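You operate a simulated robot arm through the tools that you are given. There is no shell and no other tool. Be economical: measure what you need, move in short steps, check, and stop when the job is done.

Carry out the task below with a simulated two-armed robot. There is one attempt and no reset: what you move stays moved.

TASK
Take the purple board on the long table and put it away on the board plate. Put the blue pin on the shelf under the long table. Take the ccw cap on the long table and put it away on the fan table. Take the spacer forty five and put it on the white square. Any order will do. Set down upright: spacer forty five.

Only the result counts: the job must be done as asked and must still hold three seconds after the hand-in. Knocking over, shifting, dropping, spilling or breaking anything else fails it. A push-on lid holds only when it is set on centred and level and pressed home; a screw cap is set on level and turned clockwise until tight.

THE ROBOT
Two 7-joint arms with two-finger parallel grippers on one trunk, on a base that drives. Base frame: it is fixed to the floor where the robot stands at the start and does not move with it; the origin is under the middle of the robot, x ahead of it, y to its left, z up. Lengths are in m, angles in rad, forces in N, time in s.
The left shoulder is at the start at [0.07, 0.134, 1.101], the right one opposite. With the tool pointing down near the work surface each hand reaches from about 0.1 to 0.64 m from the robot's upright axis, wherever it stands, measured 20 degrees to its own side. Places, roughly: blue pin (3x3x10 cm) [0.3, 0, 0.8]; board plate [-6, -6.8, 0.8]; ccw cap [0.25, -0.5, 0.75]; fan table [-7.5, -3.2, 0.8]; purple board [0.5, 0, 0.75]; shelf under the long table [0.6, 0.5, 0.1]; spacer forty five [0.5, 1, 0.75]; white square [0.5, 0.1, 0.8]. Payload 1.57 kg a hand.
The TCP of each hand is the grasp point between the finger pads, 0.03 m short of the fingertips. In the tool frame z runs along the fingers and y along their closing line. The gripper opens to 0.08 m. The fingers are 0.017 m wide and 0.012 m thick; the gripper's body (0.04 by 0.082 m) begins 0.08 m behind the TCP.
Orientation is told as [roll, pitch, yaw] about the base's x, y, z axes, in that order, counted from this pose: with the fingers straight down and closing along the base's y, the tool's x points along the base's -x, its y along +y and its z along -z.

THE INTERFACE
- The arms move only by the tool drive_tool. It takes "left_increments", "right_increments" or both (then of equal length, played together; a hand with none holds still); each is one flat list of numbers, 6 for each row, row after row: the shift along the tool's x, y, z in mm, then the turn, a rotation vector about the tool's x, y, z in rad. In form: [dx, dy, dz, ax, ay, az, dx, dy, dz, ax, ay, az, ...]. A call has 1 to 8 rows; each row is the pose to reach, as a shift and turn from the pose commanded when the call began, along the tool's axes at that moment. "left_claw" and "right_claw" are, for a hand that has rows, the opening in per cent of the stroke, from 0 (shut) to 100 (fully open), set as the call begins (left out, the last holds). Rows are played at 5 a second. More than 0.05 m and 0.15 rad between two rows, or a gripper value outside its range, and nothing of the call is played. A pose out of reach is approached as far as the arm can. The call stops where the force on the tool passes 40 N (or 10 N more than at its start, if that is more) or the arm is blocked; 0.2 s more then pass. The fingers move at their own pace (about 0.153 m/s each) and stop on an object; they squeeze with about 21 N. The grip force told is the motor's: it shows also when the fingers shut on nothing. Time passes only in rows, and 0.2 s behind the last, so rows that repeat a pose let the fingers close. It gives the time, the measured TCP pose, the force on the tool (base axes), the opening and the grip force at its end, in the units of the frame above (readings bear some noise), with the torque about the TCP (base axes, N m) and any sound that the robot's microphone picked up.
- Cameras (640 x 400 px; columns grow to the right, rows downward): "scene" is now at [0.1261, -0.0033, 1.3057]; the picture's right is [-0.06, -1.00, 0.00], its down [-0.78, 0.04, -0.63] and it looks along [0.63, -0.04, -0.78] (base axes); focal length 247 px, centre (320, 200). "left" rides on the left gripper at [0.072, 0.007, -0.122] in its tool frame; the picture's right is [-0.09, 1.00, 0.00], its down [-0.84, -0.08, -0.54] and it looks along [-0.54, -0.05, 0.84] (tool axes); focal length 238 px, centre (320, 200). "right" rides on the right gripper at [0.072, -0.006, -0.122] in its tool frame; the picture's right is [0.09, 1.00, 0.00], its down [-0.84, 0.08, -0.54] and it looks along [-0.54, 0.05, 0.84] (tool axes); focal length 238 px, centre (320, 200). There is no depth. A picture from a camera that has moved, and an enlarged one, comes with that camera's place and axes in the base frame and with its lens.
- capture(camera): a new picture of that camera. No time passes.
- slide_trunk(by): slides the trunk up (or, below 0, down) by that many m; the arms and the scene camera ride with it, the base frame stays. It gives what a move gives, with no picture.
- roll_base(legs): drives the robot by 1 to 6 legs, each [ahead, left, turn to the left] in m, m and rad, along the robot's own axes; the way and the turn of a leg run together, so that a leg with both is an arc; at most 1.5 m and 3.142 rad a leg. The arms and the cameras ride along, it lands a little off, and it stops where it bumps. It gives what a move gives.
- pan_tilt(pan, tilt): turns the head with the scene camera to pan (to the left, within 1.501 rad either way) and tilt (down, from -0.506 to 1.204), counted from straight ahead of the robot. It gives what a move gives.
- inspect(camera, box): a new picture of the part [left, top, right, bottom] of that camera's present view, enlarged. No time passes.
- job_done(): hands the job in; it is judged then, once.

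Go step by step. Nothing tells you exact positions but the pictures and the camera data: compare them with the known pose of the tool, close in by small moves and look again before you grip or let go. The budget is 165 turns and 130 pictures, counting those below and the enlarged ones. Unless the task says otherwise, let go and move clear before handing in, and close with one line.

The tools are called after "Emit:" as name(argument=value, ...) on one line, values as JSON. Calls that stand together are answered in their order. drive_tool: Moves the arms, as the interface text tells. Its arguments: {"type":"object","properties":{"left_increments":{"type":"array","items":{"type":"number"}},"left_claw":{"type":"number"},"right_increments":{"type":"array","items":{"type":"number"}},"right_claw":{"type":"number"}},"required":[]} The other tools are called the same way: slide_trunk (by) slides the trunk up or down; roll_base (legs) drives the base; pan_tilt (pan, tilt) turns the head that bears the scene camera; capture (camera) takes a picture; inspect (camera, box) takes an enlarged picture of a part of a camera's view; job_done () hands the job in.

At the start:

```text
time_s: 0.0
left_tcp_pos: [0.4535, 0.1764, 1.0485]
left_orientation: [0.0, 0.002, 0.0]
left_ft_force: [0.5, -0.2, -0.2]
left_wrist_torque: [-0.01, 0.0, 0.0]
left_finger_gap: 0.08
left_gripper_force: 0.0
right_tcp_pos: [0.4237, -0.226, 1.0709]
right_orientation: [0.0, 0.0, -0.001]
right_ft_force: [1.6, 0.3, 0.2]
right_wrist_torque: [0.0, 0.01, 0.0]
right_finger_gap: 0.08
right_gripper_force: 0.0
trunk travel left (down, up): [-0.675, 0.265]
robot x, y, heading: [-0.0017, 0.0013, -0.003]
head pan, tilt: [-0.058, 0.888]
```

scene: 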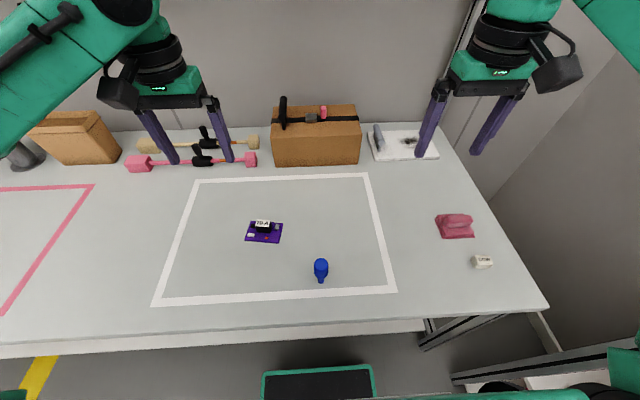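
right: 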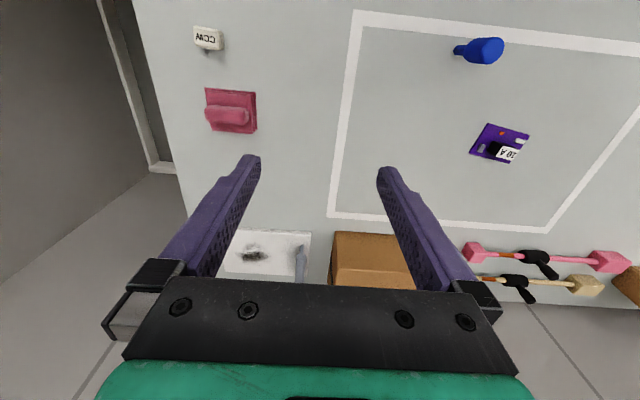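
left: 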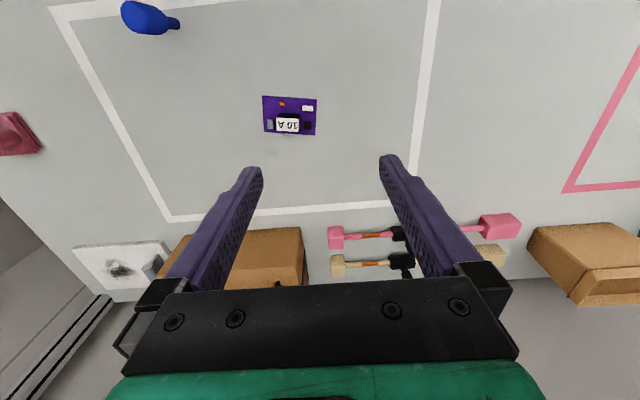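

I see the long table with the white square, purple board, blue pin and ccw cap. I look left for the spacer and down for the shelf.

Emit:
pan_tilt(pan=0.9, tilt=0.6)

Emit:
capture(camera="scene")

Emit:
inspect(camera="left", box=[80, 0, 400, 200])

Emit:
inspect(camera="right", box=[160, 0, 320, 100])

```text
time_s: 1.2
left_tcp_pos: [0.4537, 0.1748, 1.0483]
left_orientation: [0.001, 0.002, -0.001]
left_ft_force: [-0.1, -0.6, -0.2]
left_wrist_torque: [0.0, 0.0, 0.04]
left_finger_gap: 0.0797
left_gripper_force: 0.1
right_tcp_pos: [0.4235, -0.2263, 1.0708]
right_orientation: [-0.001, -0.001, 0.001]
right_ft_force: [-0.8, -0.2, 0.9]
right_wrist_torque: [0.04, -0.02, 0.01]
right_finger_gap: 0.0797
right_gripper_force: 0.0
trunk travel left (down, up): [-0.675, 0.265]
robot x, y, heading: [0.0007, -0.0007, 0.002]
head pan, tilt: [0.901, 0.6]
```

```text
126 pictures are left
camera scene: at [0.1051, 0.0703, 1.3296], right [0.78, -0.62, 0.0], down [-0.35, -0.44, -0.82], along [0.51, 0.65, -0.57], focal length 247 px, centre (320, 200)
```

scene: 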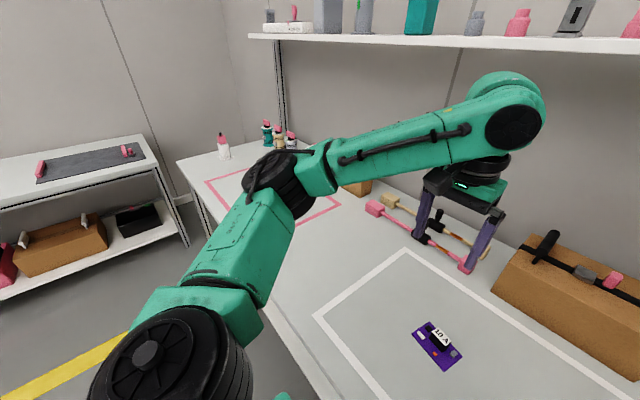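

```text
2.00 times, centred on (240, 100) of left
camera zoom: at [0.3821, 0.1833, 1.1701], right [0.09, 1.0, 0.0], down [0.84, -0.08, 0.54], along [0.54, -0.05, -0.84], focal length 477 px, centre (480, 400)
```

zoom: 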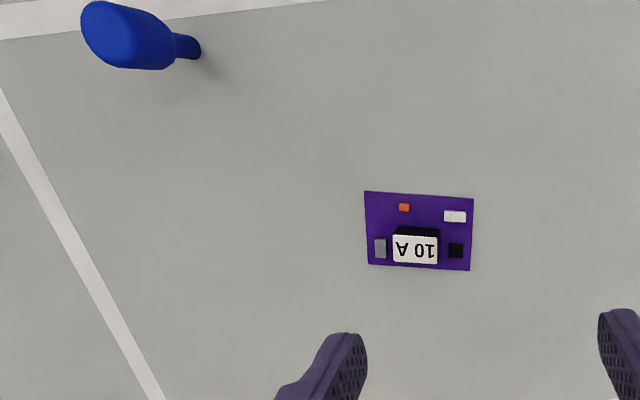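

```text
4.00 times, centred on (240, 50) of right
camera zoom: at [0.3517, -0.2331, 1.1939], right [-0.09, 1.0, 0.0], down [0.84, 0.08, 0.54], along [0.54, 0.05, -0.84], focal length 953 px, centre (640, 800)
```

zoom: 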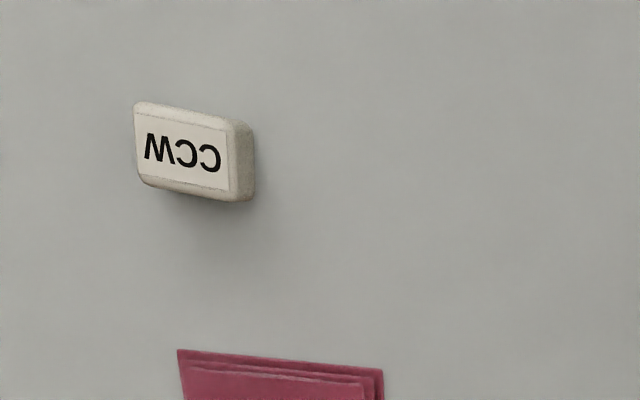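

Now I zoom on the table's left end.

Emit:
inspect(camera="scene", box=[180, 100, 340, 200])

Emit:
inspect(camera="scene", box=[0, 120, 200, 320])

```text
4.00 times, centred on (260, 150) of scene
camera zoom: at [0.1051, 0.0703, 1.3296], right [0.78, -0.62, 0.0], down [-0.35, -0.44, -0.82], along [0.51, 0.65, -0.57], focal length 988 px, centre (560, 400)
```

zoom: 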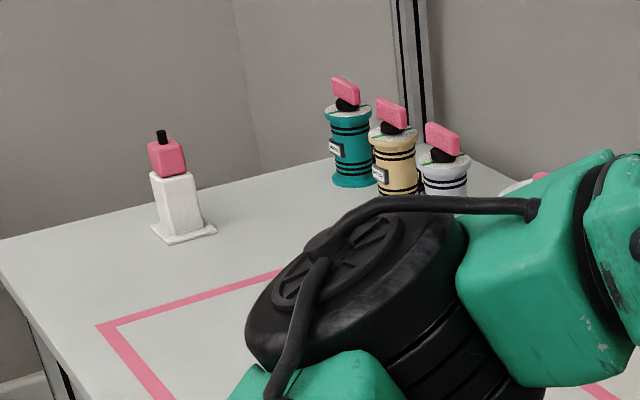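

```text
2.00 times, centred on (100, 220) of scene
camera zoom: at [0.1051, 0.0703, 1.3296], right [0.78, -0.62, 0.0], down [-0.35, -0.44, -0.82], along [0.51, 0.65, -0.57], focal length 494 px, centre (760, 160)
```

zoom: 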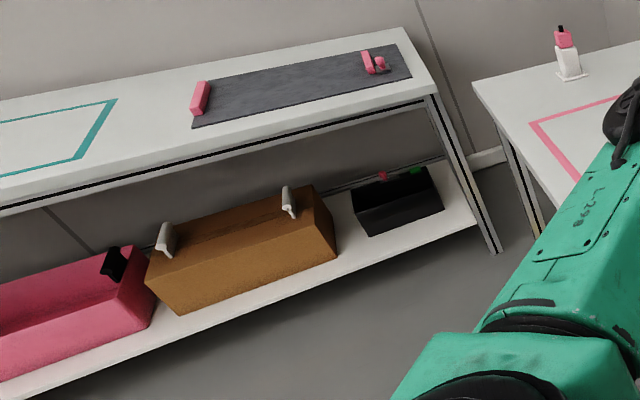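

I drive left so the pink square comes into view.

Emit:
roll_base(legs=[[0, 0.6, 0]])

Emit:
pan_tilt(pan=0.4, tilt=0.8)

Emit:
capture(camera="scene")

Emit:
capture(camera="left")

```text
time_s: 4.7
left_tcp_pos: [0.4539, 0.7801, 1.0493]
left_orientation: [-0.001, 0.0, 0.0]
left_ft_force: [0.2, -1.0, -0.4]
left_wrist_torque: [0.03, -0.01, 0.0]
left_finger_gap: 0.0801
left_gripper_force: 0.1
right_tcp_pos: [0.4232, 0.3792, 1.0705]
right_orientation: [0.001, 0.0, 0.004]
right_ft_force: [0.0, 0.4, -0.2]
right_wrist_torque: [0.0, 0.05, -0.01]
right_finger_gap: 0.0801
right_gripper_force: 0.1
trunk travel left (down, up): [-0.675, 0.265]
robot x, y, heading: [0.0004, 0.6066, 0.002]
head pan, tilt: [0.901, 0.6]
```

```text
time_s: 5.6
left_tcp_pos: [0.4536, 0.7809, 1.0479]
left_orientation: [-0.002, -0.001, 0.002]
left_ft_force: [0.7, 0.5, -0.3]
left_wrist_torque: [-0.02, 0.04, 0.03]
left_finger_gap: 0.0799
left_gripper_force: 0.0
right_tcp_pos: [0.4231, 0.379, 1.0704]
right_orientation: [0.001, 0.0, 0.001]
right_ft_force: [0.8, -1.1, 0.0]
right_wrist_torque: [0.01, -0.05, 0.02]
right_finger_gap: 0.0801
right_gripper_force: 0.0
trunk travel left (down, up): [-0.675, 0.265]
robot x, y, heading: [0.0014, 0.6055, 0.001]
head pan, tilt: [0.4, 0.799]
```

```text
121 pictures are left
camera scene: at [0.1239, 0.6373, 1.3128], right [0.39, -0.92, 0.0], down [-0.66, -0.28, -0.7], along [0.64, 0.27, -0.72], focal length 247 px, centre (320, 200)
```

scene: 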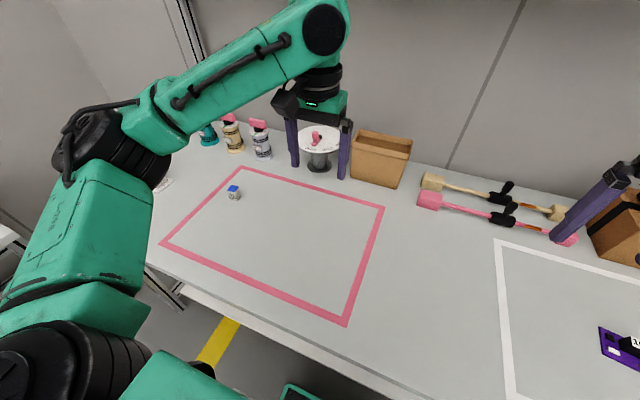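

```text
120 pictures are left
camera left: at [0.3814, 0.7883, 1.1701], right [0.09, 1.0, 0.0], down [0.84, -0.08, 0.54], along [0.54, -0.05, -0.84], focal length 238 px, centre (320, 200)
```

left: 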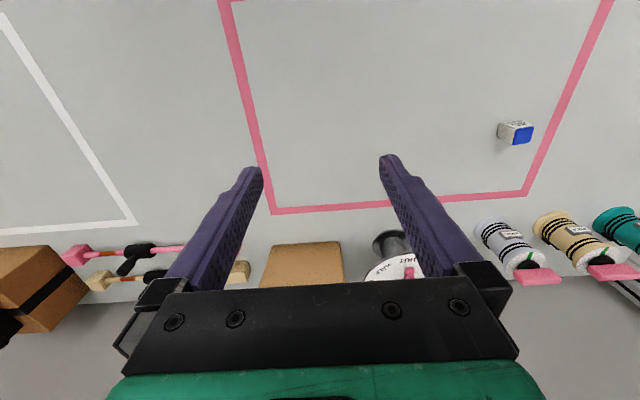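

Emit:
inspect(camera="left", box=[470, 100, 570, 165])

Emit:
inspect(camera="scene", box=[204, 172, 264, 212])

```text
6.15 times, centred on (520, 132) of left
camera zoom: at [0.3814, 0.7883, 1.1701], right [0.09, 1.0, 0.0], down [0.84, -0.08, 0.54], along [0.54, -0.05, -0.84], focal length 1467 px, centre (-911, 615)
```

zoom: 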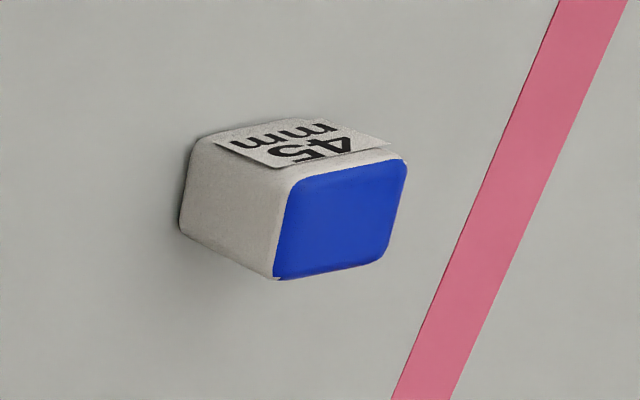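

```text
10.00 times, centred on (234, 192) of scene
camera zoom: at [0.1239, 0.6373, 1.3128], right [0.39, -0.92, 0.0], down [-0.66, -0.28, -0.7], along [0.64, 0.27, -0.72], focal length 2470 px, centre (1180, 280)
```

zoom: 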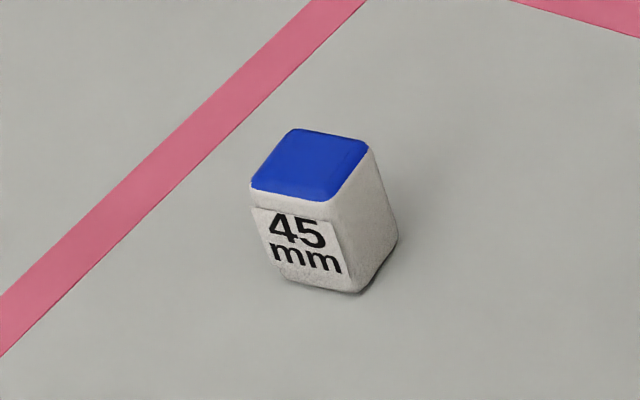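

The spacer stands upright (blue top), centre about (0.534, 1.110), footprint 28 mm. I drive left 0.33 to bring the left hand abreast of it.

Emit:
roll_base(legs=[[0, 0.33, 0]])

Emit:
capture(camera="left")

```text
time_s: 7.8
left_tcp_pos: [0.4519, 1.1078, 1.048]
left_orientation: [-0.001, -0.001, 0.006]
left_ft_force: [-0.4, -0.2, -0.5]
left_wrist_torque: [0.01, 0.01, -0.01]
left_finger_gap: 0.0801
left_gripper_force: 0.0
right_tcp_pos: [0.423, 0.7062, 1.071]
right_orientation: [-0.001, 0.0, 0.003]
right_ft_force: [0.5, 0.0, 0.1]
right_wrist_torque: [0.0, -0.01, 0.01]
right_finger_gap: 0.0801
right_gripper_force: 0.0
trunk travel left (down, up): [-0.675, 0.265]
robot x, y, heading: [-0.0028, 0.9353, 0.008]
head pan, tilt: [0.4, 0.799]
```

```text
117 pictures are left
camera left: at [0.3798, 1.1156, 1.1702], right [0.09, 1.0, 0.0], down [0.84, -0.07, 0.54], along [0.54, -0.05, -0.84], focal length 238 px, centre (320, 200)
```

left: 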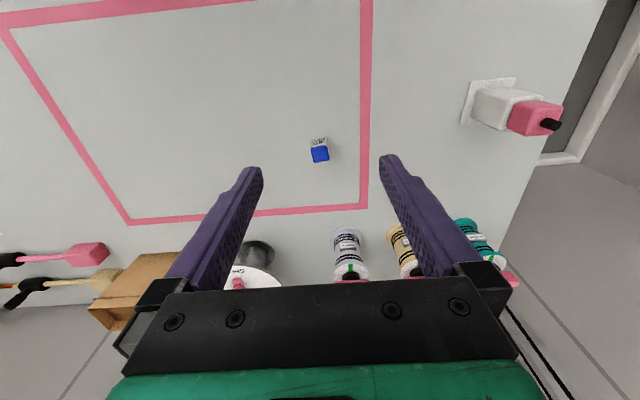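

Emit:
drive_tool(left_increments=[-42, 0, 0, 0, 0, 0, -83, -3, 10, 0, 0, 0.03, -83, -3, 55, 0, 0, 0.07, -83, -3, 100, 0, 0, 0.07, -83, -3, 140, 0, 0, 0.07, -83, -3, 160, 0, 0, 0.07])

Emit:
capture(camera="left")

```text
time_s: 9.2
left_tcp_pos: [0.5356, 1.1051, 0.8887]
left_orientation: [-0.002, 0.0, -0.064]
left_ft_force: [-0.9, -0.5, -0.1]
left_wrist_torque: [0.01, -0.01, 0.0]
left_finger_gap: 0.0801
left_gripper_force: 0.1
right_tcp_pos: [0.424, 0.7065, 1.0703]
right_orientation: [-0.001, 0.001, 0.003]
right_ft_force: [0.2, -0.4, -0.2]
right_wrist_torque: [-0.01, -0.01, -0.01]
right_finger_gap: 0.08
right_gripper_force: 0.0
trunk travel left (down, up): [-0.675, 0.265]
robot x, y, heading: [-0.0045, 0.9318, 0.005]
head pan, tilt: [0.4, 0.799]
```

```text
116 pictures are left
camera left: at [0.4633, 1.118, 1.0105], right [0.16, 0.99, 0.0], down [0.83, -0.13, 0.54], along [0.54, -0.09, -0.84], focal length 238 px, centre (320, 200)
```

left: 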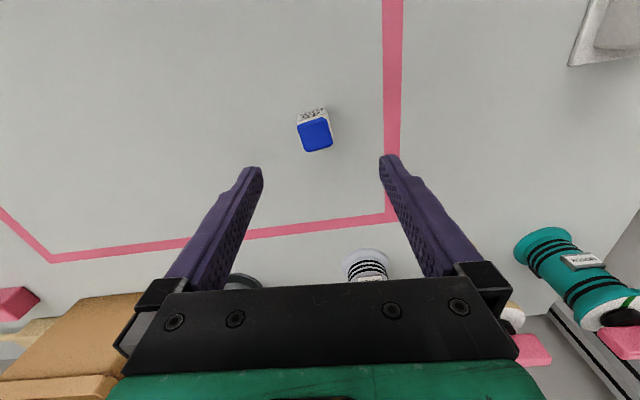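

Emit:
drive_tool(left_increments=[1, -4.6, 10, 0, 0, -0.12, 1, -4.6, 55, 0, 0, -0.12, 1, -4.6, 95, 0, 0, -0.12, 1, -4.6, 100, 0, 0, -0.12])

Emit:
capture(camera="left")

```text
time_s: 10.2
left_tcp_pos: [0.5311, 1.1018, 0.7899]
left_orientation: [0.001, 0.001, 0.054]
left_ft_force: [-0.8, 1.7, 0.5]
left_wrist_torque: [-0.02, 0.02, 0.0]
left_finger_gap: 0.0798
left_gripper_force: 0.0
right_tcp_pos: [0.4235, 0.7062, 1.0701]
right_orientation: [0.001, 0.001, 0.003]
right_ft_force: [-0.5, -0.5, 0.7]
right_wrist_torque: [0.0, 0.0, 0.04]
right_finger_gap: 0.0803
right_gripper_force: 0.1
trunk travel left (down, up): [-0.675, 0.265]
robot x, y, heading: [-0.003, 0.9342, 0.006]
head pan, tilt: [0.4, 0.799]
```

```text
115 pictures are left
camera left: at [0.4603, 1.1058, 0.9104], right [0.04, 1.0, 0.0], down [0.84, -0.03, 0.54], along [0.54, -0.02, -0.84], focal length 238 px, centre (320, 200)
```

left: 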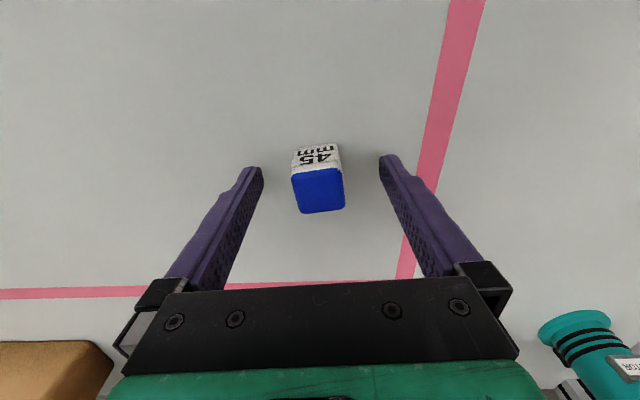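

Emit:
drive_tool(left_increments=[0, 0, 6, 0, 0, 0, 0, 0, 10, 0, 0, 0])

Emit:
drive_tool(left_increments=[0, 0, 0, 0, 0, 0, 0, 0, 0, 0, 0, 0, 0, 0, 0, 0, 0, 0], left_claw=0)

Emit:
capture(camera="left")

```text
time_s: 10.8
left_tcp_pos: [0.5328, 1.1024, 0.781]
left_orientation: [-0.001, -0.001, 0.056]
left_ft_force: [-0.5, 0.6, 5.5]
left_wrist_torque: [-0.08, 0.05, 0.0]
left_finger_gap: 0.0801
left_gripper_force: 0.1
right_tcp_pos: [0.4208, 0.7073, 1.0716]
right_orientation: [-0.001, 0.0, 0.002]
right_ft_force: [-0.1, -0.2, 0.1]
right_wrist_torque: [0.03, -0.01, -0.01]
right_finger_gap: 0.08
right_gripper_force: 0.0
trunk travel left (down, up): [-0.675, 0.265]
robot x, y, heading: [-0.0039, 0.9328, 0.013]
head pan, tilt: [0.4, 0.799]
```

```text
time_s: 11.6
left_tcp_pos: [0.5314, 1.1005, 0.779]
left_orientation: [0.0, -0.001, 0.055]
left_ft_force: [1.4, 1.2, 9.3]
left_wrist_torque: [0.06, 0.0, -0.03]
left_finger_gap: 0.0292
left_gripper_force: 21.0
right_tcp_pos: [0.4228, 0.7067, 1.072]
right_orientation: [0.0, -0.003, 0.004]
right_ft_force: [-0.1, -1.0, 0.3]
right_wrist_torque: [0.03, 0.0, 0.01]
right_finger_gap: 0.0799
right_gripper_force: 0.1
trunk travel left (down, up): [-0.675, 0.265]
robot x, y, heading: [0.0026, 0.9327, 0.008]
head pan, tilt: [0.4, 0.799]
```

```text
114 pictures are left
camera left: at [0.4598, 1.1057, 0.9011], right [0.04, 1.0, 0.0], down [0.84, -0.03, 0.54], along [0.54, -0.02, -0.84], focal length 238 px, centre (320, 200)
```

left: 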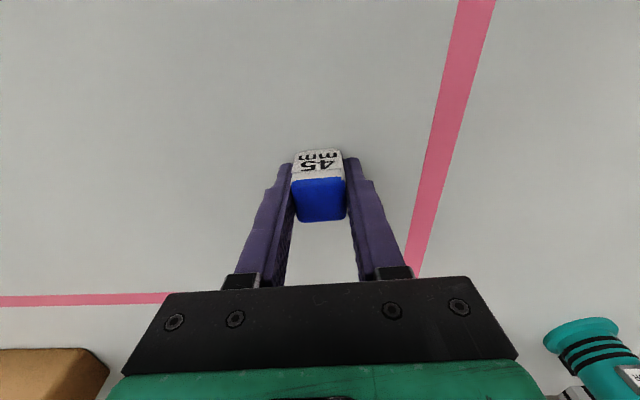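

Gripped (29 mm). Lift and drive back right so the hand comes over a free part of the white square.

Emit:
drive_tool(left_increments=[0, 0, -20, 0, 0, 0, 0, 0, -60, 0, 0, 0, 0, 0, -100, 0, 0, 0, 0, 0, -140, 0, 0, 0, 0, 0, -180, 0, 0, 0, 0, 0, -200, 0, 0, 0, 0, 0, -200, 0, 0, 0])

Emit:
roll_base(legs=[[0, -0.83, 0]])

Emit:
capture(camera="left")

Emit:
capture(camera="scene")

```text
time_s: 13.2
left_tcp_pos: [0.5336, 1.1019, 0.9787]
left_orientation: [0.0, 0.0, 0.057]
left_ft_force: [-0.1, 0.3, -0.8]
left_wrist_torque: [-0.03, -0.03, -0.02]
left_finger_gap: 0.0295
left_gripper_force: 21.1
right_tcp_pos: [0.4242, 0.7073, 1.0698]
right_orientation: [0.0, 0.0, 0.003]
right_ft_force: [-0.7, -0.3, 0.8]
right_wrist_torque: [-0.01, -0.01, 0.0]
right_finger_gap: 0.0801
right_gripper_force: 0.2
trunk travel left (down, up): [-0.675, 0.265]
robot x, y, heading: [-0.0012, 0.9288, 0.005]
head pan, tilt: [0.4, 0.799]
```

```text
time_s: 17.7
left_tcp_pos: [0.5343, 0.2464, 0.9791]
left_orientation: [0.0, 0.0, 0.046]
left_ft_force: [0.1, -0.6, -0.5]
left_wrist_torque: [0.04, 0.0, -0.01]
left_finger_gap: 0.0291
left_gripper_force: 20.9
right_tcp_pos: [0.4217, -0.1473, 1.0707]
right_orientation: [-0.001, 0.0, -0.006]
right_ft_force: [-0.1, -0.7, 0.1]
right_wrist_torque: [0.03, 0.02, -0.02]
right_finger_gap: 0.08
right_gripper_force: 0.0
trunk travel left (down, up): [-0.675, 0.265]
robot x, y, heading: [-0.0022, 0.0811, -0.004]
head pan, tilt: [0.4, 0.799]
```

```text
113 pictures are left
camera left: at [0.4632, 0.2503, 1.1001], right [0.05, 1.0, 0.0], down [0.84, -0.04, 0.54], along [0.54, -0.03, -0.84], focal length 238 px, centre (320, 200)
```

left: 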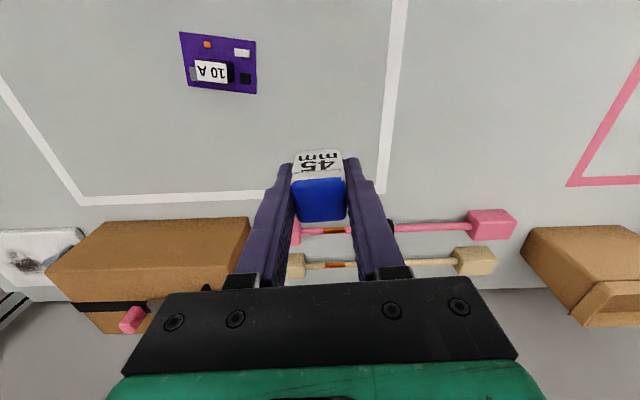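

```text
112 pictures are left
camera scene: at [0.1234, 0.1124, 1.3127], right [0.39, -0.92, 0.0], down [-0.66, -0.28, -0.7], along [0.64, 0.27, -0.72], focal length 247 px, centre (320, 200)
```

scene: 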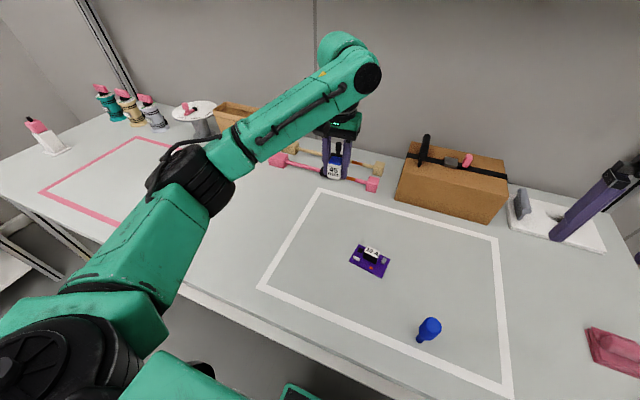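

Emit:
drive_tool(left_increments=[20, 0, 30, 0, 0, 0, 30, 0, 75, 0, 0, 0, 30, 0, 120, 0, 0, 0, 30, 0, 160, 0, 0, 0, 30, 0, 185, 0, 0, 0, 30, 0, 194, 0, 0, 0, 30, 0, 197, 0, 0, 0])

Emit:
capture(camera="left")

```text
time_s: 19.3
left_tcp_pos: [0.5066, 0.2442, 0.7823]
left_orientation: [0.001, 0.001, 0.047]
left_ft_force: [0.7, 0.5, 0.4]
left_wrist_torque: [-0.02, 0.0, -0.01]
left_finger_gap: 0.0296
left_gripper_force: 21.2
right_tcp_pos: [0.4219, -0.148, 1.0703]
right_orientation: [0.001, -0.001, -0.006]
right_ft_force: [-0.4, 1.0, 0.3]
right_wrist_torque: [0.01, -0.03, 0.0]
right_finger_gap: 0.0798
right_gripper_force: 0.0
trunk travel left (down, up): [-0.675, 0.265]
robot x, y, heading: [-0.0072, 0.0804, 0.001]
head pan, tilt: [0.4, 0.799]
```

```text
111 pictures are left
camera left: at [0.434, 0.2488, 0.9033], right [0.05, 1.0, 0.0], down [0.84, -0.04, 0.54], along [0.54, -0.03, -0.84], focal length 238 px, centre (320, 200)
```

left: 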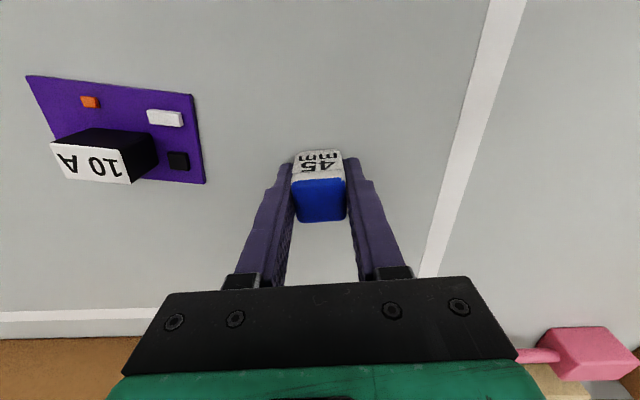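

Emit:
drive_tool(left_increments=[0, 0, 2, 0, 0, 0, 0, 0, 3.5, 0, 0, 0, 0, 0, 3.5, 0, 0, 0])

Emit:
drive_tool(left_increments=[0, 0, 0, 0, 0, 0, 0, 0, 0, 0, 0, 0], left_claw=60)

Emit:
drive_tool(left_increments=[0, 0, -20, 0, 0, 0, 0, 0, -60, 0, 0, 0, 0, 0, -100, 0, 0, 0])

Emit:
capture(camera="left")

```text
time_s: 20.1
left_tcp_pos: [0.5082, 0.2431, 0.78]
left_orientation: [0.001, -0.004, 0.048]
left_ft_force: [3.8, 0.1, 11.3]
left_wrist_torque: [0.2, -0.02, -0.11]
left_finger_gap: 0.0292
left_gripper_force: 21.2
right_tcp_pos: [0.4207, -0.1484, 1.0712]
right_orientation: [0.0, -0.001, -0.005]
right_ft_force: [-0.3, 0.2, 0.7]
right_wrist_torque: [-0.02, -0.02, 0.03]
right_finger_gap: 0.0799
right_gripper_force: 0.1
trunk travel left (down, up): [-0.675, 0.265]
robot x, y, heading: [-0.0024, 0.0852, 0.0]
head pan, tilt: [0.4, 0.799]
```

```text
time_s: 20.7
left_tcp_pos: [0.5055, 0.2409, 0.7791]
left_orientation: [0.0, -0.001, 0.046]
left_ft_force: [4.8, -10.6, 11.9]
left_wrist_torque: [0.0, -0.08, -0.01]
left_finger_gap: 0.0381
left_gripper_force: 0.0
right_tcp_pos: [0.4198, -0.1519, 1.0713]
right_orientation: [0.002, -0.001, -0.005]
right_ft_force: [0.0, -0.3, 0.0]
right_wrist_torque: [0.0, 0.03, -0.01]
right_finger_gap: 0.08
right_gripper_force: 0.1
trunk travel left (down, up): [-0.675, 0.265]
robot x, y, heading: [0.0, 0.079, -0.009]
head pan, tilt: [0.4, 0.799]
```

```text
time_s: 21.5
left_tcp_pos: [0.5091, 0.2442, 0.8782]
left_orientation: [-0.001, 0.002, 0.044]
left_ft_force: [-0.6, 0.0, 0.1]
left_wrist_torque: [0.01, 0.0, 0.01]
left_finger_gap: 0.048
left_gripper_force: 0.1
right_tcp_pos: [0.42, -0.1472, 1.0707]
right_orientation: [-0.002, 0.0, -0.004]
right_ft_force: [0.7, 0.1, 0.6]
right_wrist_torque: [-0.02, -0.03, -0.01]
right_finger_gap: 0.08
right_gripper_force: 0.0
trunk travel left (down, up): [-0.675, 0.265]
robot x, y, heading: [-0.001, 0.0822, -0.003]
head pan, tilt: [0.4, 0.799]
```

```text
110 pictures are left
camera left: at [0.4354, 0.2495, 1.0004], right [0.05, 1.0, 0.0], down [0.84, -0.04, 0.54], along [0.54, -0.02, -0.84], focal length 238 px, centre (320, 200)
```

left: 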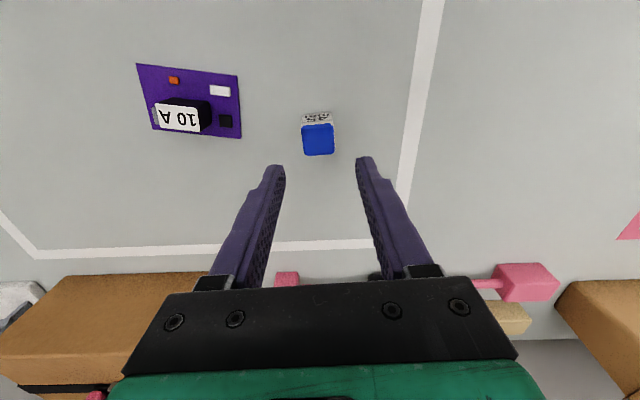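

Spacer stands in the white square. Next the blue pin with the right hand; look from the right camera, and raise the left hand.

Emit:
drive_tool(left_increments=[0, 0, -50, 0, 0, 0, 0, 0, -100, 0, 0, 0, 20, 0, -150, 0, 0, 0, 40, 0, -170, 0, 0, 0])

Emit:
capture(camera="right")

Emit:
pan_tilt(pan=-0.2, tilt=1.0)

Emit:
capture(camera="scene")

```text
refused: row 3 steps farther than a row can; nothing moved
```

```text
109 pictures are left
camera right: at [0.3492, -0.1537, 1.1941], right [-0.09, 1.0, 0.0], down [0.84, 0.07, 0.54], along [0.54, 0.05, -0.84], focal length 238 px, centre (320, 200)
```

right: 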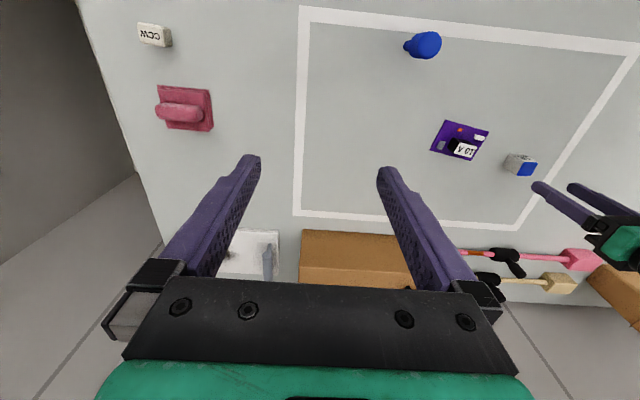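

```text
time_s: 22.5
left_tcp_pos: [0.5092, 0.2447, 0.8791]
left_orientation: [0.001, -0.003, 0.045]
left_ft_force: [-0.8, -0.3, 0.0]
left_wrist_torque: [-0.02, -0.03, -0.01]
left_finger_gap: 0.048
left_gripper_force: 0.0
right_tcp_pos: [0.4204, -0.1477, 1.0697]
right_orientation: [0.0, -0.001, -0.006]
right_ft_force: [0.2, -0.2, 0.3]
right_wrist_torque: [0.01, 0.02, -0.01]
right_finger_gap: 0.0798
right_gripper_force: 0.0
trunk travel left (down, up): [-0.675, 0.265]
robot x, y, heading: [0.0004, 0.0789, -0.006]
head pan, tilt: [-0.201, 1.0]
```

```text
108 pictures are left
camera scene: at [0.1172, 0.0669, 1.2976], right [-0.2, -0.98, 0.0], down [-0.82, 0.17, -0.54], along [0.53, -0.11, -0.84], focal length 247 px, centre (320, 200)
```

scene: 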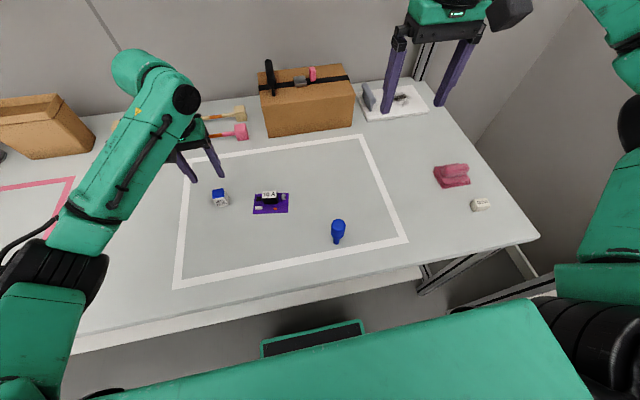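

Pin is near (0.336, -0.015), standing. Before picking it I want to see the shelf: raise the left hand, back off and lower the trunk.

Emit:
drive_tool(left_increments=[0, 0, -45, 0, 0, 0, 0, 0, -90, 0, 0, 0, 10, 0, -130, 0, 0, 0, 20, 0, -150, 0, 0, 0, 20, 0, -150, 0, 0, 0])

Emit:
roll_base(legs=[[-0.6, 0.15, 0]])

Emit:
slide_trunk(by=-0.4)

Emit:
pan_tilt(pan=0, tilt=0.45)

Emit:
capture(camera="scene")

```text
time_s: 23.7
left_tcp_pos: [0.487, 0.2437, 1.0294]
left_orientation: [-0.002, 0.002, 0.047]
left_ft_force: [-1.1, 0.1, 0.4]
left_wrist_torque: [0.01, 0.0, -0.02]
left_finger_gap: 0.048
left_gripper_force: 0.1
right_tcp_pos: [0.4212, -0.1499, 1.071]
right_orientation: [0.0, 0.001, -0.004]
right_ft_force: [0.2, 0.2, 0.6]
right_wrist_torque: [-0.02, 0.03, -0.02]
right_finger_gap: 0.08
right_gripper_force: 0.0
trunk travel left (down, up): [-0.675, 0.265]
robot x, y, heading: [-0.0015, 0.0827, -0.002]
head pan, tilt: [-0.201, 1.0]
```

```text
time_s: 27.1
left_tcp_pos: [-0.1015, 0.3974, 1.0289]
left_orientation: [-0.001, 0.001, 0.036]
left_ft_force: [0.1, -0.7, -0.4]
left_wrist_torque: [-0.01, 0.01, 0.01]
left_finger_gap: 0.0479
left_gripper_force: 0.1
right_tcp_pos: [-0.1715, 0.0055, 1.071]
right_orientation: [0.001, -0.001, -0.017]
right_ft_force: [0.5, 0.4, 0.4]
right_wrist_torque: [-0.01, 0.02, 0.02]
right_finger_gap: 0.0802
right_gripper_force: 0.1
trunk travel left (down, up): [-0.675, 0.265]
robot x, y, heading: [-0.5915, 0.2341, -0.019]
head pan, tilt: [-0.201, 1.0]
```

```text
time_s: 30.9
left_tcp_pos: [-0.1013, 0.3977, 0.6287]
left_orientation: [0.0, 0.0, 0.035]
left_ft_force: [0.6, 0.1, -0.1]
left_wrist_torque: [0.0, -0.04, -0.03]
left_finger_gap: 0.048
left_gripper_force: 0.0
right_tcp_pos: [-0.1718, 0.0064, 0.6697]
right_orientation: [0.0, 0.001, -0.016]
right_ft_force: [0.6, 0.1, -0.5]
right_wrist_torque: [0.02, 0.03, 0.01]
right_finger_gap: 0.0801
right_gripper_force: 0.0
trunk travel left (down, up): [-0.275, 0.665]
robot x, y, heading: [-0.592, 0.2352, -0.013]
head pan, tilt: [-0.201, 1.0]
```

```text
time_s: 31.9
left_tcp_pos: [-0.1025, 0.3972, 0.6287]
left_orientation: [0.0, 0.001, 0.035]
left_ft_force: [0.5, -0.3, -0.1]
left_wrist_torque: [-0.01, 0.02, 0.01]
left_finger_gap: 0.0481
left_gripper_force: 0.0
right_tcp_pos: [-0.172, 0.0056, 0.6711]
right_orientation: [-0.001, 0.0, -0.016]
right_ft_force: [-1.1, -0.7, -0.9]
right_wrist_torque: [-0.01, -0.03, -0.01]
right_finger_gap: 0.0797
right_gripper_force: 0.0
trunk travel left (down, up): [-0.275, 0.665]
robot x, y, heading: [-0.5943, 0.2394, -0.017]
head pan, tilt: [0.0, 0.45]
```

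```text
107 pictures are left
camera scene: at [-0.4502, 0.2375, 0.9431], right [-0.02, -1.0, 0.0], down [-0.44, 0.01, -0.9], along [0.9, -0.01, -0.44], focal length 247 px, centre (320, 200)
```

scene: 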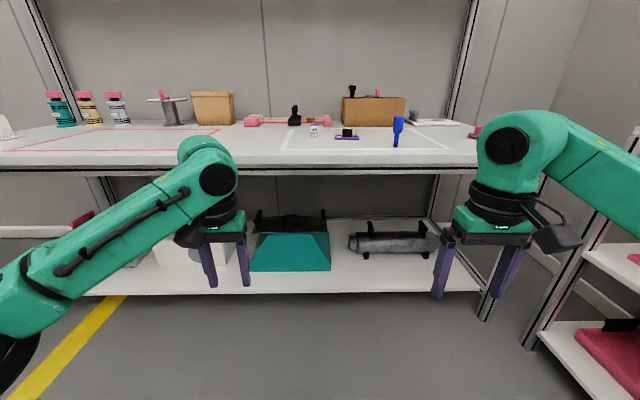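

The shelf is free in front of the grey tube, about (0.45, 0.0). Zoom on the shelf spot and the pin's shape.

Emit:
inspect(camera="scene", box=[370, 105, 430, 155])

Emit:
inspect(camera="scene", box=[240, 195, 460, 315])

```text
8.00 times, centred on (400, 130) of scene
camera zoom: at [-0.4502, 0.2375, 0.9431], right [-0.02, -1.0, 0.0], down [-0.44, 0.01, -0.9], along [0.9, -0.01, -0.44], focal length 1976 px, centre (-320, 760)
```

zoom: 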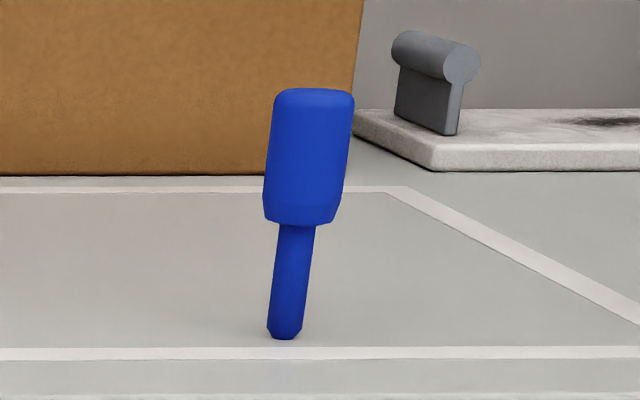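

```text
2.91 times, centred on (350, 255) of scene
camera zoom: at [-0.4502, 0.2375, 0.9431], right [-0.02, -1.0, 0.0], down [-0.44, 0.01, -0.9], along [0.9, -0.01, -0.44], focal length 719 px, centre (233, 40)
```

zoom: 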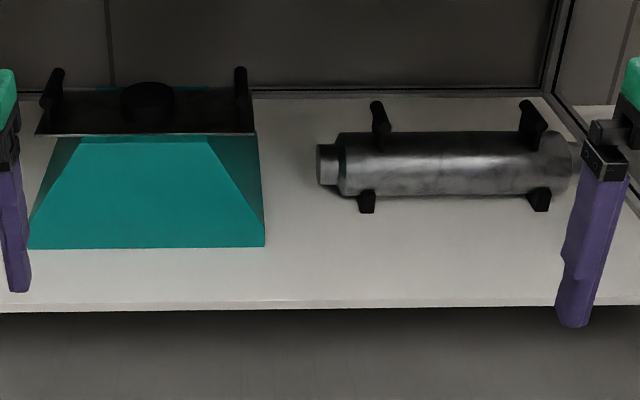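

Plan: grasp the pin with the right hand pitched 45° forward, so it can be set down upright on the shelf. Raise the trunk and pitch the right tool.

Emit:
slide_trunk(by=0.4)

Emit:
drive_tool(right_increments=[0, 0, 0, 0, -0.13, 0, 0, 0, 0, 0, -0.26, 0, 0, 0, 0, 0, -0.39, 0, 0, 0, 0, 0, -0.52, 0, 0, 0, 0, 0, -0.65, 0, 0, 0, 0, 0, -0.78, 0, 0, 0, 0, 0, -0.78, 0])

Emit:
capture(camera="right")

```text
time_s: 35.7
left_tcp_pos: [-0.1029, 0.3965, 1.0293]
left_orientation: [0.001, 0.001, 0.034]
left_ft_force: [-0.1, -0.5, -0.3]
left_wrist_torque: [0.0, 0.0, -0.02]
left_finger_gap: 0.0481
left_gripper_force: 0.1
right_tcp_pos: [-0.1729, 0.0067, 1.0707]
right_orientation: [0.0, -0.002, -0.016]
right_ft_force: [1.1, 0.2, 0.4]
right_wrist_torque: [-0.01, 0.02, 0.01]
right_finger_gap: 0.0801
right_gripper_force: 0.0
trunk travel left (down, up): [-0.675, 0.265]
robot x, y, heading: [-0.5921, 0.2393, -0.02]
head pan, tilt: [0.0, 0.45]
```

```text
time_s: 37.3
left_tcp_pos: [-0.1022, 0.3982, 1.0284]
left_orientation: [0.0, 0.003, 0.036]
left_ft_force: [0.2, -0.7, 0.4]
left_wrist_torque: [0.04, 0.01, 0.02]
left_finger_gap: 0.0477
left_gripper_force: 0.1
right_tcp_pos: [-0.1721, 0.0064, 1.0707]
right_orientation: [-0.003, -0.782, -0.016]
right_ft_force: [0.2, 0.5, -0.8]
right_wrist_torque: [0.01, -0.02, 0.02]
right_finger_gap: 0.08
right_gripper_force: 0.0
trunk travel left (down, up): [-0.675, 0.265]
robot x, y, heading: [-0.5889, 0.238, -0.017]
head pan, tilt: [0.0, 0.45]
```

```text
104 pictures are left
camera right: at [-0.3083, 0.0014, 1.1075], right [-0.05, 1.0, -0.07], down [0.21, 0.07, 0.97], along [0.98, 0.03, -0.22], focal length 238 px, centre (320, 200)
```

right: 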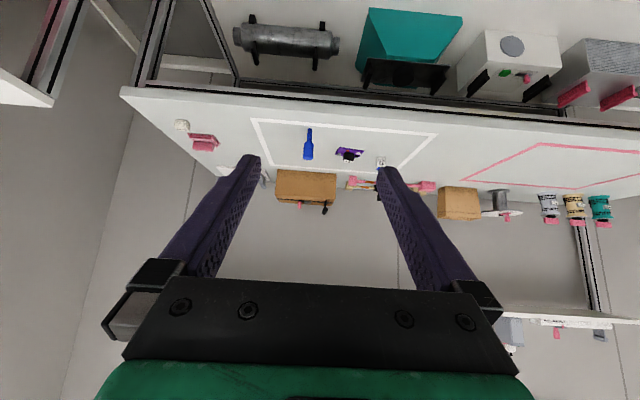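

Emit:
drive_tool(right_increments=[34, 0, 34, 0, 0, 0, 68, 0, 68, 0, 0, 0, 102, 0, 102, 0, 0, 0, 136, 0, 136, 0, 0, 0, 170, 0, 170, 0, 0, 0, 170, 0, 170, 0, 0, 0])

Emit:
roll_base(legs=[[0.37, -0.012, 0.017]])

Emit:
capture(camera="right")

```text
time_s: 38.7
left_tcp_pos: [-0.1016, 0.3973, 1.0292]
left_orientation: [0.0, 0.001, 0.035]
left_ft_force: [0.8, 0.2, 0.2]
left_wrist_torque: [-0.01, 0.01, -0.02]
left_finger_gap: 0.0479
left_gripper_force: 0.1
right_tcp_pos: [-0.1723, 0.0052, 0.8327]
right_orientation: [0.001, -0.78, -0.016]
right_ft_force: [0.6, 0.2, -0.5]
right_wrist_torque: [0.0, -0.02, -0.02]
right_finger_gap: 0.08
right_gripper_force: 0.0
trunk travel left (down, up): [-0.675, 0.265]
robot x, y, heading: [-0.5931, 0.2435, -0.014]
head pan, tilt: [0.0, 0.45]
```

```text
time_s: 41.1
left_tcp_pos: [0.2716, 0.3904, 1.0298]
left_orientation: [-0.001, 0.001, 0.049]
left_ft_force: [0.0, -0.3, 0.1]
left_wrist_torque: [0.01, -0.01, 0.01]
left_finger_gap: 0.0482
left_gripper_force: 0.1
right_tcp_pos: [0.2093, -0.0025, 0.8326]
right_orientation: [0.001, -0.78, -0.001]
right_ft_force: [0.2, 0.5, -0.3]
right_wrist_torque: [-0.02, 0.01, 0.03]
right_finger_gap: 0.08
right_gripper_force: 0.0
trunk travel left (down, up): [-0.675, 0.265]
robot x, y, heading: [-0.2165, 0.2245, -0.001]
head pan, tilt: [0.0, 0.45]
```

```text
103 pictures are left
camera right: at [0.0717, -0.0099, 0.87], right [-0.06, 1.0, -0.07], down [0.21, 0.08, 0.97], along [0.97, 0.05, -0.22], focal length 238 px, centre (320, 200)
```

right: 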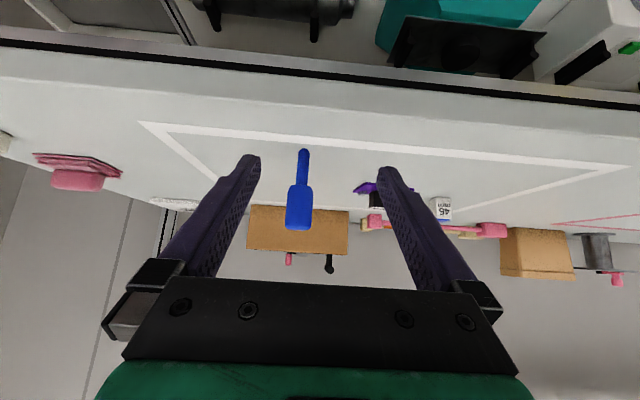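

Emit:
drive_tool(right_increments=[0, -16, 0, 0, 0, 0, -25, -16, 30, 0, 0, 0, -50, -16, 60, 0, 0, 0, -72, -16, 85, 0, 0, 0, -85, -16, 100, 0, 0, 0])

Emit:
capture(camera="right")

Emit:
pan_tilt(pan=-0.35, tilt=0.75)

Emit:
capture(camera="scene")

```text
time_s: 42.3
left_tcp_pos: [0.2732, 0.3897, 1.029]
left_orientation: [-0.001, 0.003, 0.05]
left_ft_force: [-0.4, 0.7, -0.4]
left_wrist_torque: [0.04, 0.0, 0.05]
left_finger_gap: 0.048
left_gripper_force: 0.0
right_tcp_pos: [0.3415, -0.0185, 0.8227]
right_orientation: [-0.001, -0.779, 0.003]
right_ft_force: [0.7, -0.1, 0.7]
right_wrist_torque: [0.02, 0.01, -0.02]
right_finger_gap: 0.08
right_gripper_force: 0.2
trunk travel left (down, up): [-0.675, 0.265]
robot x, y, heading: [-0.2156, 0.225, 0.001]
head pan, tilt: [0.0, 0.45]
```

```text
102 pictures are left
camera right: at [0.2044, -0.0264, 0.86], right [-0.07, 1.0, -0.07], down [0.22, 0.08, 0.97], along [0.97, 0.05, -0.22], focal length 238 px, centre (320, 200)
```

right: 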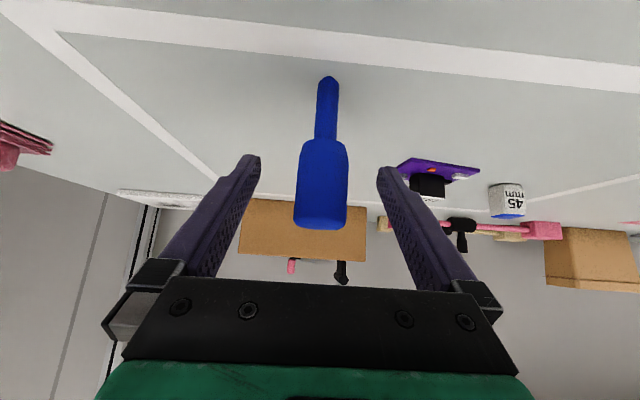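

```text
time_s: 43.2
left_tcp_pos: [0.2724, 0.3888, 1.0297]
left_orientation: [0.0, 0.001, 0.05]
left_ft_force: [0.0, 0.1, -0.1]
left_wrist_torque: [0.02, -0.02, 0.0]
left_finger_gap: 0.0478
left_gripper_force: 0.0
right_tcp_pos: [0.3403, -0.019, 0.8234]
right_orientation: [-0.001, -0.781, 0.001]
right_ft_force: [-0.2, -0.5, 0.3]
right_wrist_torque: [0.02, 0.02, 0.03]
right_finger_gap: 0.0801
right_gripper_force: 0.0
trunk travel left (down, up): [-0.675, 0.265]
robot x, y, heading: [-0.214, 0.2236, -0.004]
head pan, tilt: [-0.351, 0.75]
```

```text
101 pictures are left
camera scene: at [-0.0873, 0.1964, 1.3168], right [-0.34, -0.94, 0.0], down [-0.64, 0.23, -0.73], along [0.69, -0.25, -0.68], focal length 247 px, centre (320, 200)
```

scene: 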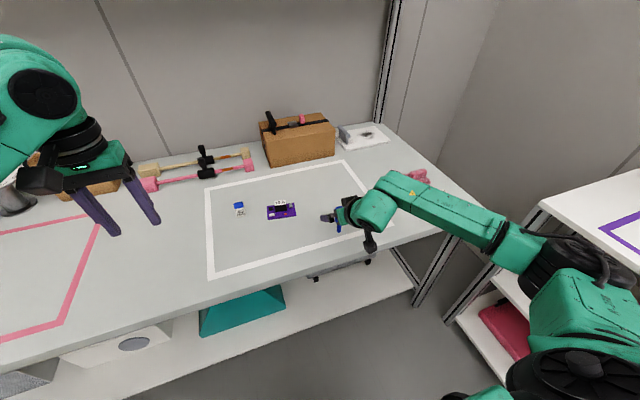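

Fingers are centred around the pin's head; close and lift.

Emit:
drive_tool(right_increments=[0, 0, 0, 0, 0, 0, 0, 0, 0, 0, 0, 0, 0, 0, 0, 0, 0, 0], right_claw=0)

Emit:
drive_tool(right_increments=[-10, 0, -10, 0, 0, 0, -40, 0, -40, 0, 0, 0, -60, 0, -60, 0, 0, 0, -60, 0, -60, 0, 0, 0])

Emit:
capture(camera="right")

```text
time_s: 44.0
left_tcp_pos: [0.2724, 0.3901, 1.0293]
left_orientation: [-0.001, 0.001, 0.051]
left_ft_force: [-0.4, 0.1, -0.2]
left_wrist_torque: [-0.01, 0.02, 0.01]
left_finger_gap: 0.0479
left_gripper_force: 0.0
right_tcp_pos: [0.3406, -0.02, 0.8229]
right_orientation: [0.0, -0.779, 0.0]
right_ft_force: [0.7, 0.1, -0.7]
right_wrist_torque: [-0.01, 0.03, 0.01]
right_finger_gap: 0.0287
right_gripper_force: 21.2
trunk travel left (down, up): [-0.675, 0.265]
robot x, y, heading: [-0.2157, 0.2241, -0.003]
head pan, tilt: [-0.351, 0.75]
```

```text
time_s: 45.0
left_tcp_pos: [0.2716, 0.3898, 1.0279]
left_orientation: [0.0, 0.0, 0.052]
left_ft_force: [-0.4, 0.6, -0.1]
left_wrist_torque: [-0.01, 0.05, -0.03]
left_finger_gap: 0.0481
left_gripper_force: 0.1
right_tcp_pos: [0.3417, -0.0178, 0.9064]
right_orientation: [0.0, -0.781, 0.0]
right_ft_force: [0.3, 0.0, -0.4]
right_wrist_torque: [-0.01, 0.0, 0.01]
right_finger_gap: 0.0286
right_gripper_force: 21.1
trunk travel left (down, up): [-0.675, 0.265]
robot x, y, heading: [-0.2196, 0.2254, -0.001]
head pan, tilt: [-0.351, 0.75]
```

```text
100 pictures are left
camera right: at [0.2046, -0.0252, 0.9453], right [-0.07, 1.0, -0.07], down [0.21, 0.08, 0.97], along [0.97, 0.05, -0.22], focal length 238 px, centre (320, 200)
```

right: 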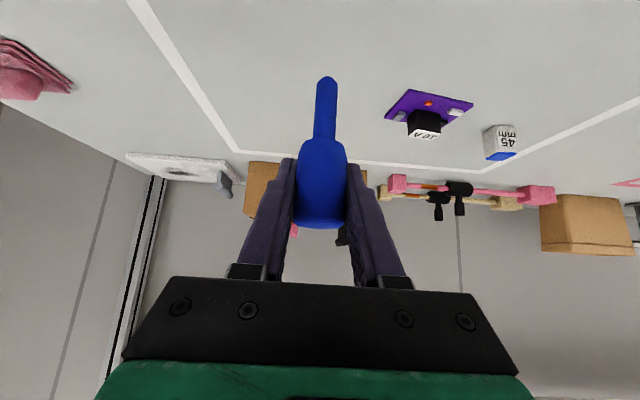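

Pin held. Retract the left hand near the body, then back off and lower the trunk.

Emit:
drive_tool(left_increments=[45, 0, 0, 0, 0, 0, 90, 0, 0, 0, 0, 0, 135, 0, 0, 0, 0, 0, 180, 0, 0, 0, 0, 0, 220, 0, 0, 0, 0, 0, 240, 0, 0, 0, 0, 0])

Emit:
roll_base(legs=[[-0.4, 0.0, 0]])

Emit:
slide_trunk(by=-0.65)

Emit:
pan_tilt(pan=-0.1, tilt=0.3)

Emit:
capture(camera="scene")

Emit:
capture(camera="right")

```text
time_s: 46.4
left_tcp_pos: [0.083, 0.3778, 1.0301]
left_orientation: [0.0, -0.001, 0.05]
left_ft_force: [-0.1, 0.8, 0.2]
left_wrist_torque: [0.02, 0.0, 0.0]
left_finger_gap: 0.0481
left_gripper_force: 0.0
left hand out of reach, approached as far as the arm can: row 5, 6
right_tcp_pos: [0.3422, -0.0174, 0.908]
right_orientation: [-0.001, -0.779, 0.001]
right_ft_force: [0.0, -0.3, -1.1]
right_wrist_torque: [0.01, -0.02, -0.02]
right_finger_gap: 0.0284
right_gripper_force: 20.6
trunk travel left (down, up): [-0.675, 0.265]
robot x, y, heading: [-0.2177, 0.2207, 0.001]
head pan, tilt: [-0.351, 0.75]
```

```text
time_s: 48.9
left_tcp_pos: [-0.3209, 0.3795, 1.0296]
left_orientation: [0.0, 0.0, 0.06]
left_ft_force: [0.9, 0.5, -0.7]
left_wrist_torque: [-0.01, 0.0, 0.0]
left_finger_gap: 0.048
left_gripper_force: 0.1
right_tcp_pos: [-0.0583, -0.0152, 0.9075]
right_orientation: [0.001, -0.781, 0.009]
right_ft_force: [-0.7, -0.7, 0.1]
right_wrist_torque: [-0.02, -0.01, -0.04]
right_finger_gap: 0.0284
right_gripper_force: 21.2
trunk travel left (down, up): [-0.675, 0.265]
robot x, y, heading: [-0.6184, 0.2246, 0.011]
head pan, tilt: [-0.351, 0.75]
```

```text
refused: -0.65 is not a number from -0.4 to 0.4
```

```text
time_s: 49.8
left_tcp_pos: [-0.3211, 0.3777, 1.0295]
left_orientation: [-0.001, 0.001, 0.06]
left_ft_force: [-0.1, 0.1, -0.4]
left_wrist_torque: [0.04, -0.01, 0.01]
left_finger_gap: 0.048
left_gripper_force: 0.0
right_tcp_pos: [-0.0583, -0.0154, 0.9068]
right_orientation: [0.0, -0.779, 0.009]
right_ft_force: [1.0, -0.5, -0.7]
right_wrist_torque: [0.03, 0.0, 0.02]
right_finger_gap: 0.0283
right_gripper_force: 20.8
trunk travel left (down, up): [-0.675, 0.265]
robot x, y, heading: [-0.6188, 0.2214, 0.007]
head pan, tilt: [-0.099, 0.3]
```

```text
99 pictures are left
camera scene: at [-0.4736, 0.2148, 1.357], right [-0.09, -1.0, 0.0], down [-0.3, 0.03, -0.95], along [0.95, -0.09, -0.3], focal length 247 px, centre (320, 200)
```

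scene: 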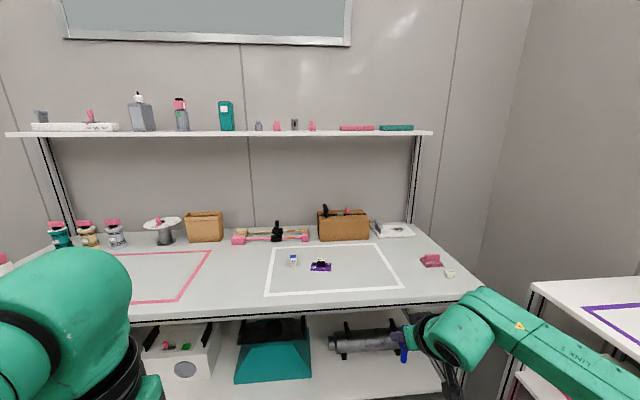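

```text
98 pictures are left
camera right: at [-0.1951, -0.0233, 0.9449], right [-0.07, 1.0, -0.07], down [0.21, 0.08, 0.97], along [0.97, 0.06, -0.22], focal length 238 px, centre (320, 200)
```

right: 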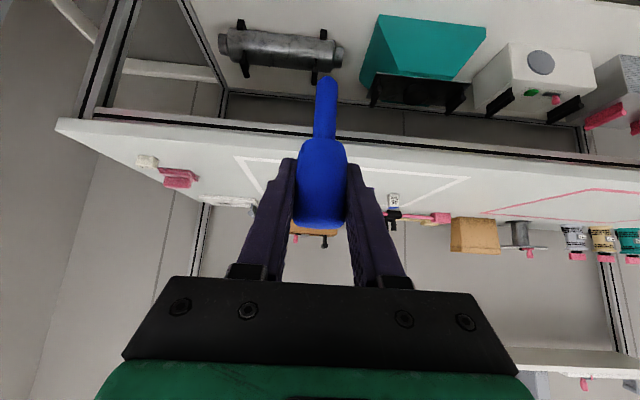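

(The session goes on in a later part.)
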